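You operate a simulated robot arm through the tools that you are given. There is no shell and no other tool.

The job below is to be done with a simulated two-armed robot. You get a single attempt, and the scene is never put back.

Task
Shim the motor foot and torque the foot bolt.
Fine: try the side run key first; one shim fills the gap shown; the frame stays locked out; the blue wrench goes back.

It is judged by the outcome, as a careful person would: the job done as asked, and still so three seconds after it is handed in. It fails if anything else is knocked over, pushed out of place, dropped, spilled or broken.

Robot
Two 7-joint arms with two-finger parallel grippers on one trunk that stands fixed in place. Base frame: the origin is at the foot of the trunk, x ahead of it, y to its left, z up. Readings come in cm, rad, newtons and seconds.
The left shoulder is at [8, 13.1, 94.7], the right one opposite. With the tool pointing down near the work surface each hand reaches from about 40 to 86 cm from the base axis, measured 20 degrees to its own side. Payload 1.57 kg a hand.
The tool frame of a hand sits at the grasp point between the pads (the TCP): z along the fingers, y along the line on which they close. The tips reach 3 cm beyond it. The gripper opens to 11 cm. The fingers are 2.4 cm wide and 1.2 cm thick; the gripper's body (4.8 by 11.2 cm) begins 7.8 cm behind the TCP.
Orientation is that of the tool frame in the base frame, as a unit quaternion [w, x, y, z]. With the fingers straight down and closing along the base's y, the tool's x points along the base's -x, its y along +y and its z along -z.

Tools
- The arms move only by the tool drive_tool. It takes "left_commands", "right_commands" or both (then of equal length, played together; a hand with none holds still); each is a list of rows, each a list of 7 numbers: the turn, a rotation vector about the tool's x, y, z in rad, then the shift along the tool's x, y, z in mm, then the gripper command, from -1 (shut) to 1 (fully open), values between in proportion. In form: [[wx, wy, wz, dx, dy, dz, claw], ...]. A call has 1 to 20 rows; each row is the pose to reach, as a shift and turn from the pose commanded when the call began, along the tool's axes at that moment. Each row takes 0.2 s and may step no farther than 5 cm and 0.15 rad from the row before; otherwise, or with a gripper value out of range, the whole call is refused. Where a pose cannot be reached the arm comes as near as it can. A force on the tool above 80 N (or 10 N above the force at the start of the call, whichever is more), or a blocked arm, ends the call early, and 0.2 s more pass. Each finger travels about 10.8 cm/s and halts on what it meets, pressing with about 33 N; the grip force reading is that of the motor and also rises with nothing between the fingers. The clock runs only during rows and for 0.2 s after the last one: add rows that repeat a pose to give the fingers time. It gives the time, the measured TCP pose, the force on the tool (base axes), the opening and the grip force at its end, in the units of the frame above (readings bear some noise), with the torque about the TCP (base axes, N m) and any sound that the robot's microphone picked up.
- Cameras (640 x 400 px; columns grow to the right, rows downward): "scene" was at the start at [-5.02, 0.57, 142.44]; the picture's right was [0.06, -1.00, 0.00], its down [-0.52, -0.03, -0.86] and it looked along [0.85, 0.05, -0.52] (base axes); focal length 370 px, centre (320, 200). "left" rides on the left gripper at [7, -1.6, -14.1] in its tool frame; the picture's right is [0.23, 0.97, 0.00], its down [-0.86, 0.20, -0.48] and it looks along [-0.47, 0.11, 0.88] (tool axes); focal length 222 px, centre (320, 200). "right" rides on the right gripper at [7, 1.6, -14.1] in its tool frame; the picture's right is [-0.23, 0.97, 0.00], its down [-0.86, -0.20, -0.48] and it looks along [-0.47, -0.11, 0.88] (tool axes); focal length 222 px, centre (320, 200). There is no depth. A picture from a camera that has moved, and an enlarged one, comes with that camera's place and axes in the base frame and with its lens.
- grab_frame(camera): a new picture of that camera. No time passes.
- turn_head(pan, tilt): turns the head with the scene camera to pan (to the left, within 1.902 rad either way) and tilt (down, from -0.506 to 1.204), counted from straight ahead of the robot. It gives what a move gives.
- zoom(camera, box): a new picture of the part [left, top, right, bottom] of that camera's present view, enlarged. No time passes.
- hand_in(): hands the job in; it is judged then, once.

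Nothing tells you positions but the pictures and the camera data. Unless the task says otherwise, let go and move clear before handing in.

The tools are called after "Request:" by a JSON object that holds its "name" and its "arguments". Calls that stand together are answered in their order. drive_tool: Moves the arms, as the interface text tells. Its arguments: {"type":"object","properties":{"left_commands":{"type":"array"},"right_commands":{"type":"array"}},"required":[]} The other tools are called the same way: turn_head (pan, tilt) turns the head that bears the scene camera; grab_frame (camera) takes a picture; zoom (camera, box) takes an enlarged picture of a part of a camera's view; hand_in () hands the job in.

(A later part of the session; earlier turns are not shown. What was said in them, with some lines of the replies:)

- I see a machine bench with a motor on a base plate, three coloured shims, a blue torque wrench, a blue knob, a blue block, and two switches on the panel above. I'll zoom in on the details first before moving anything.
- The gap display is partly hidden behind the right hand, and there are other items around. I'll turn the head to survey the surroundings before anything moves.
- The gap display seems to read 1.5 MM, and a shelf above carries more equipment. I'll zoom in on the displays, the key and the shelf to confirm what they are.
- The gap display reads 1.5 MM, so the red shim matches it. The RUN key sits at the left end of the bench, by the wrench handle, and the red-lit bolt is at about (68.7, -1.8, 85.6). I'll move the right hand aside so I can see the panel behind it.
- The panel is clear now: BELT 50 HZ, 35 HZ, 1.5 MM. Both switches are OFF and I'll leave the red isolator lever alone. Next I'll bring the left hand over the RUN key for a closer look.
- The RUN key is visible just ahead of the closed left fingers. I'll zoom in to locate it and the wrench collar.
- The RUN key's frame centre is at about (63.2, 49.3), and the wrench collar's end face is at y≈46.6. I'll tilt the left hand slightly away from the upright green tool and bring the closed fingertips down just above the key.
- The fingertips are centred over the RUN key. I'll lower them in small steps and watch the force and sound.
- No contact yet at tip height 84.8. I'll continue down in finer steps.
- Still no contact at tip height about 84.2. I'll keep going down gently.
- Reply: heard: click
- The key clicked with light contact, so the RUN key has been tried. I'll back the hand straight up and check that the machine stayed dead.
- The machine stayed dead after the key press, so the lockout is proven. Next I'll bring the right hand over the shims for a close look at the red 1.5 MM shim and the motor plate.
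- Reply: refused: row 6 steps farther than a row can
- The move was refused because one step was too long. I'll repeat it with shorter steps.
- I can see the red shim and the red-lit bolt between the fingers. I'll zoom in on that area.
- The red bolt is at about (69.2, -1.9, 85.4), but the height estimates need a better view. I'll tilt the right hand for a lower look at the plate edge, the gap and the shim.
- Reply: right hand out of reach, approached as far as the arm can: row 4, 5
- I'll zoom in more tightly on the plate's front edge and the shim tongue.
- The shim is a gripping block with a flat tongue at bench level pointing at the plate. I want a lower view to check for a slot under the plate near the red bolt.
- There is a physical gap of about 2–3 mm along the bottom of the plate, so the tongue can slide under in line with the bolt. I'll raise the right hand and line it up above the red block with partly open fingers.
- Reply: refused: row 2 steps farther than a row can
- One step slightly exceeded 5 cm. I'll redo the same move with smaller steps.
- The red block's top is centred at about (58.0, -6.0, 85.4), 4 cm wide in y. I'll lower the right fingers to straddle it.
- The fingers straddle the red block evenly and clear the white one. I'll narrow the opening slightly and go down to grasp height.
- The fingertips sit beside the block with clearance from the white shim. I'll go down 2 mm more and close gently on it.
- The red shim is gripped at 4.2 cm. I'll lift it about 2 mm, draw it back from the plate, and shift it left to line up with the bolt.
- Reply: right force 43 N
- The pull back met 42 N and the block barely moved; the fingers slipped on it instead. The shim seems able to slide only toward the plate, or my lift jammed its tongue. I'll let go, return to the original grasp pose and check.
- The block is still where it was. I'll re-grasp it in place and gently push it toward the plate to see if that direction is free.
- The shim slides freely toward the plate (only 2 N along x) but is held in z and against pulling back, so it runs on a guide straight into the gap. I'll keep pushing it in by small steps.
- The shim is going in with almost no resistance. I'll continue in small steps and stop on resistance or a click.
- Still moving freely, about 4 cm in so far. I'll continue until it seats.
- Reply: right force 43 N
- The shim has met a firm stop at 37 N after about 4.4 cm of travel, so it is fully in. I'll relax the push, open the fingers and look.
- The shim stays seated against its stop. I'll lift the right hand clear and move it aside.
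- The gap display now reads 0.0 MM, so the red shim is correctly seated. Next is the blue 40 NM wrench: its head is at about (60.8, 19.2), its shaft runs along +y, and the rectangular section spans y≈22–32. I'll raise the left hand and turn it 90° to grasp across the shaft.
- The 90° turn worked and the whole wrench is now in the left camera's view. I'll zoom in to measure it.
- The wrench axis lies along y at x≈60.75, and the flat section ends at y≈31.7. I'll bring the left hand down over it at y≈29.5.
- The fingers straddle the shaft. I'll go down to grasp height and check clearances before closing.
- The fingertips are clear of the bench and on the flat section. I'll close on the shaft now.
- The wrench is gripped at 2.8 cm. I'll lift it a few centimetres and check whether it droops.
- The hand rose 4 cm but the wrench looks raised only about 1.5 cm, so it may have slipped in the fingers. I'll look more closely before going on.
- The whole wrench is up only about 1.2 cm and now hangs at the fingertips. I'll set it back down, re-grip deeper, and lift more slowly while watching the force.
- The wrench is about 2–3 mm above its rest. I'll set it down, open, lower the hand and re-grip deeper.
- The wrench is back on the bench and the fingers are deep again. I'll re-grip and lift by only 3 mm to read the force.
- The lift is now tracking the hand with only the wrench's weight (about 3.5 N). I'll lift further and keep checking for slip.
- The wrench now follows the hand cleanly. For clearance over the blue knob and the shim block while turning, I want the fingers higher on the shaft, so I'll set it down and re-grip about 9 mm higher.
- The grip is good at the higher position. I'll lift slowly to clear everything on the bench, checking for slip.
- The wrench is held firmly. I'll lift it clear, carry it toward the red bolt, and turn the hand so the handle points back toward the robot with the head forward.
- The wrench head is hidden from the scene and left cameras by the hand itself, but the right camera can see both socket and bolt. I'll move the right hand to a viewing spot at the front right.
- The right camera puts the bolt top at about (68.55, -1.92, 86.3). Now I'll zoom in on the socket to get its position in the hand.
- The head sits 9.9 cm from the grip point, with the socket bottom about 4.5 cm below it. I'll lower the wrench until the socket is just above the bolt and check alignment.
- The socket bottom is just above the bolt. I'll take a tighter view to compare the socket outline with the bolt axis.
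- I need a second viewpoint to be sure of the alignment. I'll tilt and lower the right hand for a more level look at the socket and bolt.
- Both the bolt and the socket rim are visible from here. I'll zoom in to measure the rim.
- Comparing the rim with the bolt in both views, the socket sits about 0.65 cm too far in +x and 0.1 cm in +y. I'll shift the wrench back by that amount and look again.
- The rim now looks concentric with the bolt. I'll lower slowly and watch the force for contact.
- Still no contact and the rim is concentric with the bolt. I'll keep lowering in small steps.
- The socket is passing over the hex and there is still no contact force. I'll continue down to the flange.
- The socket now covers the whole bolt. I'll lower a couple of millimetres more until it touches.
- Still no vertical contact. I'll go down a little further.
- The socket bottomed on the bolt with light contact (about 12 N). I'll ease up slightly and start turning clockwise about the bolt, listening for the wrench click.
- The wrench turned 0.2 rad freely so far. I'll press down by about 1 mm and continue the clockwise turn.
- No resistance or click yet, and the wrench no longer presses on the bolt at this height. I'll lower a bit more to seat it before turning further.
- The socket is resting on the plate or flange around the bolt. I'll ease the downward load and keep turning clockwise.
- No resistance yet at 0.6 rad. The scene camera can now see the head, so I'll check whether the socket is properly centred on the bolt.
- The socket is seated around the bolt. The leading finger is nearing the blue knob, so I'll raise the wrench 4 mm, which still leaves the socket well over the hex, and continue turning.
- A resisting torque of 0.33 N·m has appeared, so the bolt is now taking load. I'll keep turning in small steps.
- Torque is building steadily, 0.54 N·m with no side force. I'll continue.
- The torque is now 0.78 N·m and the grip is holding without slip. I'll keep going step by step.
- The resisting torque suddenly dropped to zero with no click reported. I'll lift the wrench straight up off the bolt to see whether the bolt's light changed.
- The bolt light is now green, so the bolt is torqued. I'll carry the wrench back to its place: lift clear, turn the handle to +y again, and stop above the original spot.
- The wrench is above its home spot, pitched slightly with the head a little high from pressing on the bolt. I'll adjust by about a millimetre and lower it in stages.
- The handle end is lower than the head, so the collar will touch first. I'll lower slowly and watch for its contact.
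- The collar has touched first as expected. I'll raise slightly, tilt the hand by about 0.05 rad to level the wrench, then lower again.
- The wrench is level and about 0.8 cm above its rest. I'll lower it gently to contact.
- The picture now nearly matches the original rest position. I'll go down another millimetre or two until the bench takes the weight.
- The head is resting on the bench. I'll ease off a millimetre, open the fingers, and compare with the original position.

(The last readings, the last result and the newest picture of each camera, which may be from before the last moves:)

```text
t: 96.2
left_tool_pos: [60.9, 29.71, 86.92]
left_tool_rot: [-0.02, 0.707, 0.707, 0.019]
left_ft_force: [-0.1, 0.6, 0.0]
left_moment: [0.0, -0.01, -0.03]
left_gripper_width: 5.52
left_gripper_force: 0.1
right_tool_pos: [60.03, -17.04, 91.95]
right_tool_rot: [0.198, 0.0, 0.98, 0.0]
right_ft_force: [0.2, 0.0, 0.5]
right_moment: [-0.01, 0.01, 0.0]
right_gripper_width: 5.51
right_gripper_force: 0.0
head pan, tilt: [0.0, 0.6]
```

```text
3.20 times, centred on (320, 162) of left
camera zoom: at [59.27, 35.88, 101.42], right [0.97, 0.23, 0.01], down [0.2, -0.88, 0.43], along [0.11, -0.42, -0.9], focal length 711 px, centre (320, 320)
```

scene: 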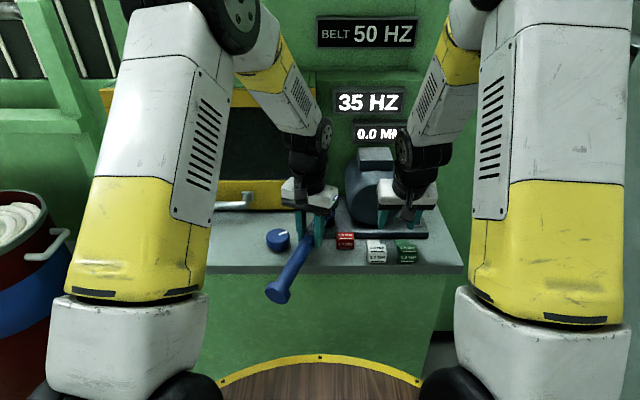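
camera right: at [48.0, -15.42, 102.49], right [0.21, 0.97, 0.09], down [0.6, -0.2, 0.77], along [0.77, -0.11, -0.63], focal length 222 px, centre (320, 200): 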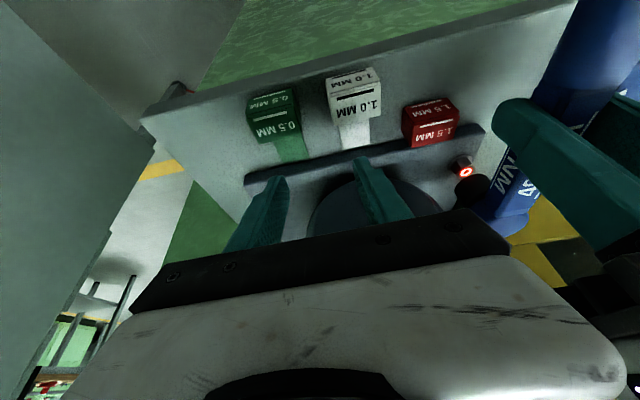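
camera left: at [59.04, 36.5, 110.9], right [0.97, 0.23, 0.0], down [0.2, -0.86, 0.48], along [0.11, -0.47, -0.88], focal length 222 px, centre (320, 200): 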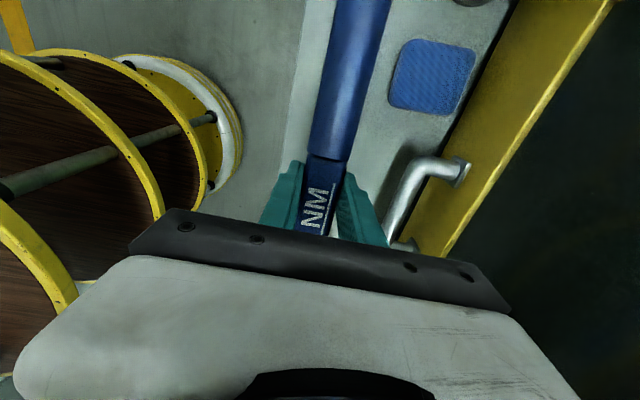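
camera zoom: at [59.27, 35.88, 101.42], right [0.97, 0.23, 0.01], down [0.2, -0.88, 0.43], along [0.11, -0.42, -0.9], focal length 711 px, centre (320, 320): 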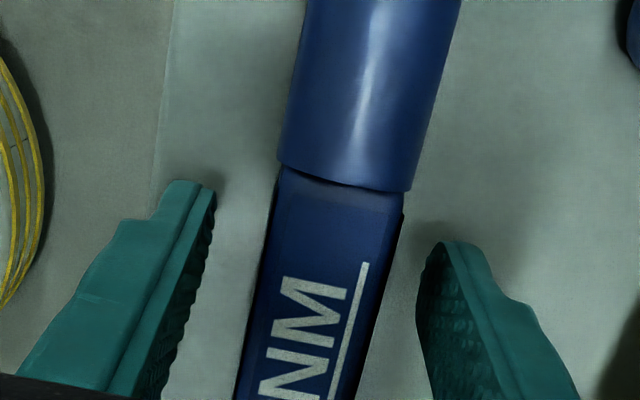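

The wrench is resting on the bench. I'll raise the left hand clear and compare with the first picture.

Request:
{"name": "drive_tool", "arguments": {"left_commands": [[0, 0, 0, 0, 0, -30, 0], [0, 0, 0, 0, 0, -70, 0], [0, 0, 0, 0, 0, -110, 0], [0, -0.055, 0, 0, 0, -150, 0], [0, -0.055, 0, 0, -40, -180, 0], [0, -0.055, 0, 0, -80, -200, 0], [0, -0.055, 0, 0, -80, -200, 0]]}}

Request:
{"name": "zoom", "arguments": {"camera": "scene", "box": [100, 160, 310, 291]}}

Request:
{"name": "grab_frame", "arguments": {"camera": "scene"}}

Request:
{"name": "zoom", "arguments": {"camera": "left", "box": [260, 40, 460, 240]}}

```text
t: 97.8
left_tool_pos: [52.76, 28.61, 107.05]
left_tool_rot: [0.0, 0.707, 0.707, 0.001]
left_ft_force: [0.3, 0.5, 0.0]
left_moment: [0.0, 0.0, -0.01]
left_gripper_width: 5.5
left_gripper_force: 0.0
right_tool_pos: [60.08, -17.0, 92.01]
right_tool_rot: [0.199, 0.0, 0.98, 0.0]
right_ft_force: [-1.3, 0.8, 0.0]
right_moment: [0.0, 0.02, 0.02]
right_gripper_width: 5.51
right_gripper_force: 0.1
head pan, tilt: [0.0, 0.6]
```

```text
3.05 times, centred on (205, 226) of scene
camera zoom: at [-5.16, -0.01, 141.92], right [0.0, -1.0, 0.0], down [-0.57, 0.0, -0.82], along [0.82, 0.0, -0.57], focal length 1129 px, centre (670, 122)
```

zoom: 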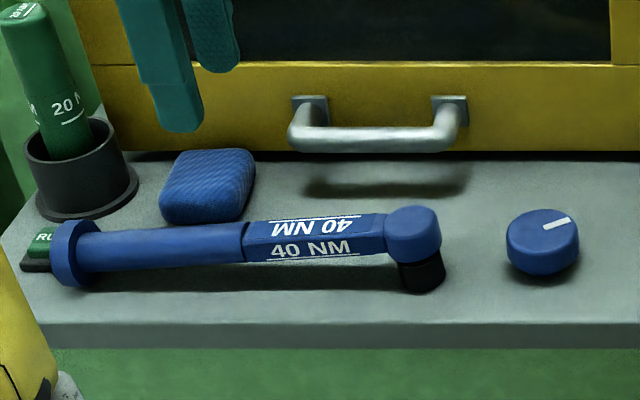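

```text
taken
```

scene: 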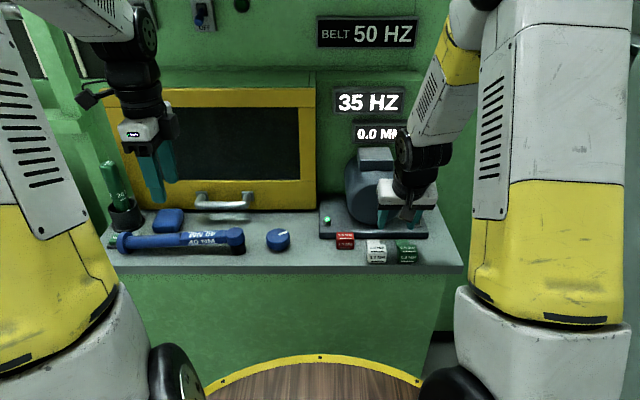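

```text
2.00 times, centred on (360, 140) of left
camera zoom: at [51.19, 35.58, 121.15], right [0.97, 0.23, 0.0], down [0.2, -0.85, 0.48], along [0.11, -0.47, -0.88], focal length 444 px, centre (240, 320)
```

zoom: 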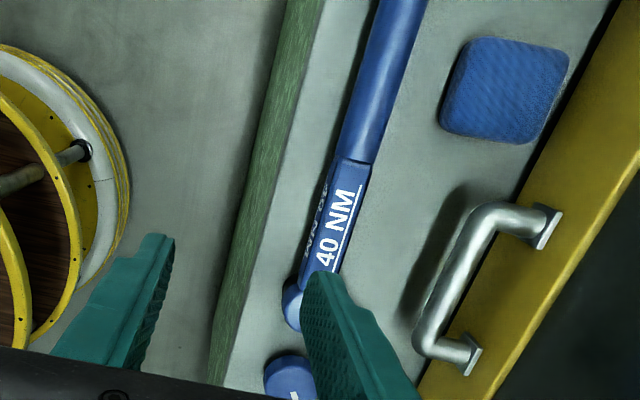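

The wrench is back within about 4 mm of where it started. I'll check that the collar isn't touching the RUN key.

Request:
{"name": "zoom", "arguments": {"camera": "scene", "box": [95, 215, 165, 260]}}

Request:
{"name": "zoom", "arguments": {"camera": "scene", "box": [300, 170, 460, 270]}}

```text
8.89 times, centred on (130, 238) of scene
camera zoom: at [-5.16, -0.01, 141.92], right [0.0, -1.0, 0.0], down [-0.57, 0.0, -0.82], along [0.82, 0.0, -0.57], focal length 3293 px, centre (2009, -133)
```

zoom: 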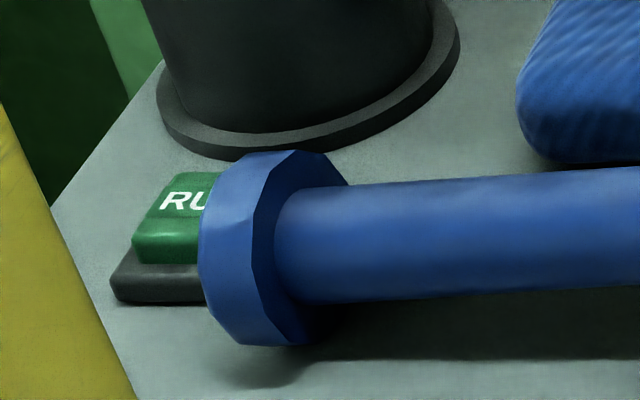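

```text
4.00 times, centred on (380, 220) of scene
camera zoom: at [-5.16, -0.01, 141.92], right [0.0, -1.0, 0.0], down [-0.57, 0.0, -0.82], along [0.82, 0.0, -0.57], focal length 1482 px, centre (80, 120)
```

zoom: 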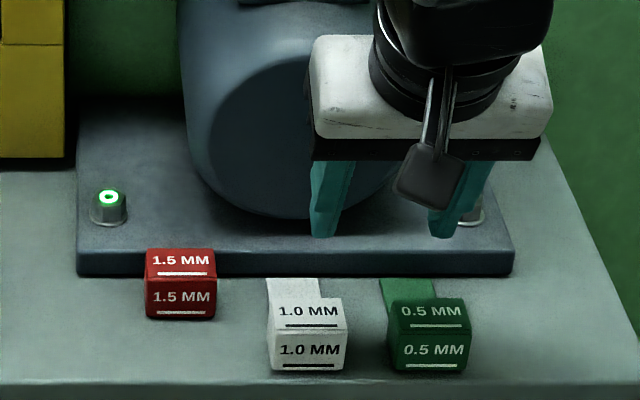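

The collar's rim is close to the RUN key's frame. I'll use the left camera for a view from above to check the gap.

Request:
{"name": "drive_tool", "arguments": {"left_commands": [[0, 0, 0, 40, 0, 0, 0], [0, 0, 0, 80, 0, 0, 0], [0, 0, 0, 120, 10, 0, 0], [0, 0, 0, 150, 20, 0, 0], [0, 0, 0, 150, 20, 0, 0]]}}

Request:
{"name": "grab_frame", "arguments": {"camera": "left"}}

Request:
{"name": "zoom", "arguments": {"camera": "left", "box": [300, 70, 460, 170]}}

```text
t: 99.0
left_tool_pos: [54.89, 43.63, 107.01]
left_tool_rot: [0.0, 0.707, 0.707, 0.0]
left_ft_force: [-0.4, -0.2, -1.3]
left_moment: [-0.04, -0.01, -0.01]
left_gripper_width: 5.52
left_gripper_force: 0.0
right_tool_pos: [59.98, -17.04, 92.05]
right_tool_rot: [0.199, 0.0, 0.98, 0.0]
right_ft_force: [-0.6, -0.8, -0.1]
right_moment: [-0.02, -0.03, -0.01]
right_gripper_width: 5.47
right_gripper_force: 0.1
head pan, tilt: [0.0, 0.6]
```

```text
taken
camera left: at [53.26, 50.64, 121.07], right [0.97, 0.23, 0.0], down [0.2, -0.86, 0.48], along [0.11, -0.47, -0.88], focal length 222 px, centre (320, 200)
```

left: 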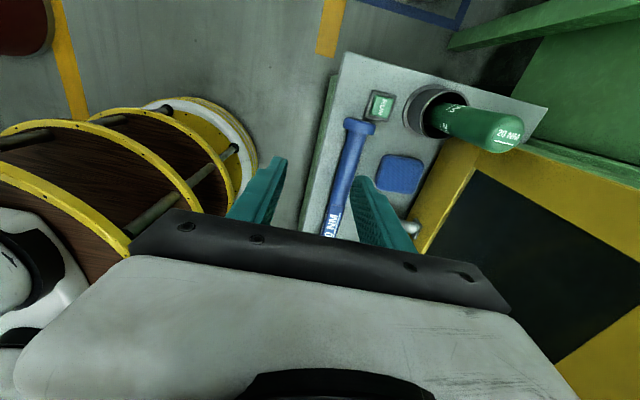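

```text
4.00 times, centred on (380, 120) of left
camera zoom: at [53.26, 50.64, 121.07], right [0.97, 0.23, 0.0], down [0.2, -0.86, 0.48], along [0.11, -0.47, -0.88], focal length 888 px, centre (80, 520)
```

zoom: 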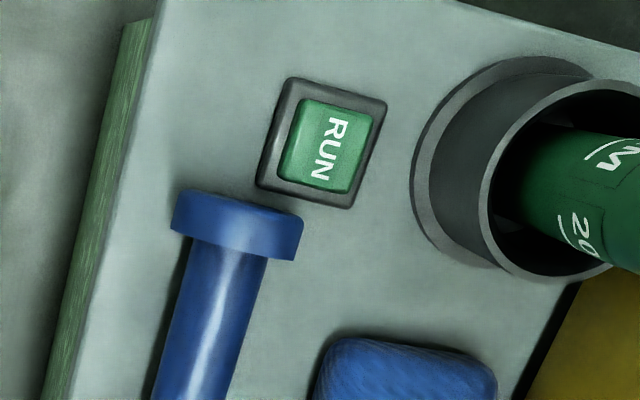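

The collar has a clear gap from the RUN key. Now I'll withdraw both hands clear of the bench.

Request:
{"name": "drive_tool", "arguments": {"right_commands": [[0, 0, 0, -14, 0, -32, 0], [0, 0, 0, -28, 0, -64, 0], [0, 0.1, 0, -38.9, -20, -92.1, 0], [0, 0.2, 0, -30, -60, -110, 0], [0, 0.3, 0, -20, -100, -125, 0], [0, 0.4, 0, -10, -140, -140, 0], [0, 0.4, 0, -10, -180, -150, 0], [0, 0.4, 0, -10, -180, -150, 0]], "left_commands": [[0, 0, -0.14, 0, 0, -5, 0], [0, 0, -0.28, 0, -5, -10, 0], [0, 0, -0.42, 0, -10, -15, 0], [0, 0, -0.56, 0, -15, -20, 0], [0, 0, -0.7, 0, -20, -30, 0], [0, 0, -0.84, 0, -25, -40, 0], [0, 0, -0.98, 0, -25, -50, 0], [0, 0, -0.98, 0, -25, -50, 0]]}}

Request:
{"name": "turn_head", "arguments": {"pan": 0.0, "tilt": 0.5}}

Request:
{"name": "grab_frame", "arguments": {"camera": "scene"}}

Request:
{"name": "zoom", "arguments": {"camera": "scene", "box": [300, 60, 470, 290]}}

Request:
{"name": "zoom", "arguments": {"camera": "scene", "box": [90, 0, 320, 290]}}

```text
t: 100.8
left_tool_pos: [52.26, 43.63, 112.1]
left_tool_rot: [0.0, 0.29, 0.957, 0.0]
left_ft_force: [0.7, 0.0, -1.0]
left_moment: [-0.02, 0.02, -0.02]
left_gripper_width: 5.49
left_gripper_force: 0.1
right_tool_pos: [54.97, -35.26, 106.38]
right_tool_rot: [0.0, 0.0, 1.0, 0.001]
right_ft_force: [-0.2, 0.1, 0.5]
right_moment: [-0.02, -0.01, -0.03]
right_gripper_width: 5.51
right_gripper_force: 0.1
head pan, tilt: [0.0, 0.6]
```

```text
t: 101.5
left_tool_pos: [52.18, 43.63, 112.08]
left_tool_rot: [0.001, 0.291, 0.957, 0.0]
left_ft_force: [1.2, 0.1, 0.1]
left_moment: [0.02, 0.0, 0.0]
left_gripper_width: 5.49
left_gripper_force: 0.0
right_tool_pos: [55.0, -35.29, 106.33]
right_tool_rot: [0.0, -0.001, 1.0, 0.0]
right_ft_force: [-0.3, -0.5, -0.3]
right_moment: [0.02, 0.0, -0.02]
right_gripper_width: 5.49
right_gripper_force: 0.1
head pan, tilt: [0.0, 0.499]
```

```text
taken
```

scene: 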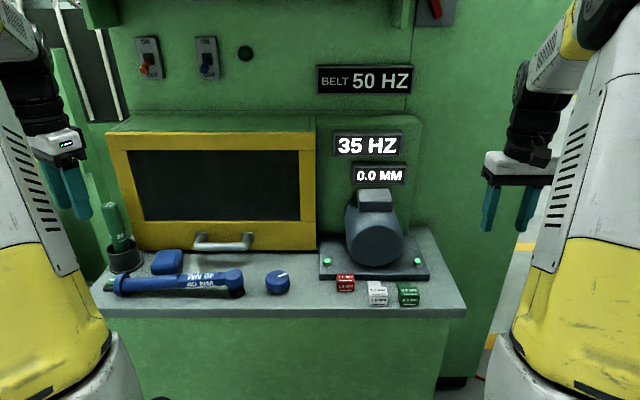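

```text
1.74 times, centred on (385, 175) of scene
camera zoom: at [-4.9, -0.01, 142.83], right [0.0, -1.0, 0.0], down [-0.48, 0.0, -0.88], along [0.88, 0.0, -0.48], focal length 644 px, centre (207, 244)
```

zoom: 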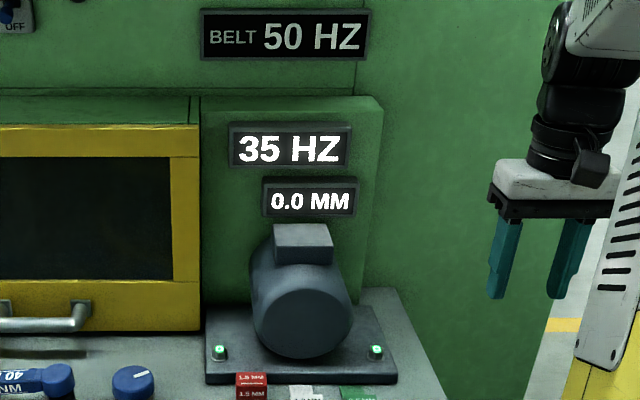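

```text
1.38 times, centred on (205, 145) of scene
camera zoom: at [-4.9, -0.01, 142.83], right [0.0, -1.0, 0.0], down [-0.48, 0.0, -0.88], along [0.88, 0.0, -0.48], focal length 511 px, centre (479, 276)
```

zoom: 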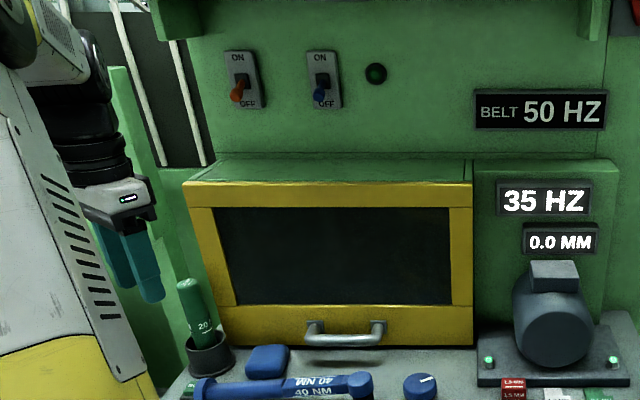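

Both foot bolts are green, the gap reads 0.0 MM, both switches are still OFF, the blue wrench is back in place, and both hands are clear. I'm handing in the job.

Request:
{"name": "hand_in", "arguments": {}}

```text
The job is handed in.
```

The motor foot is shimmed and the foot bolt is torqued. I've handed the job in; no verdict came back with it.

- **Lockout check:** I tried the side RUN key first. It clicked and nothing started. Both switches are still OFF, and I left the red isolator lever alone.
- **Shim:** The display showed a 1.5 MM gap, so I slid in only the red 1.5 MM shim until it met its stop. The gap now reads 0.0 MM.
- **Bolt:** I turned the loose bolt with the blue 40 NM wrench until the resistance let go. I heard no click, but the bolt's light changed from red to green.
- **Wrench:** It slipped in the fingers on the first lift, so I set it down and gripped it again. It is now back on the bench, about 4 mm from where it started and turned about 2 degrees. It has a small gap to the RUN key.

Both hands are clear of the bench. As far as I could see, nothing else was moved or knocked over.
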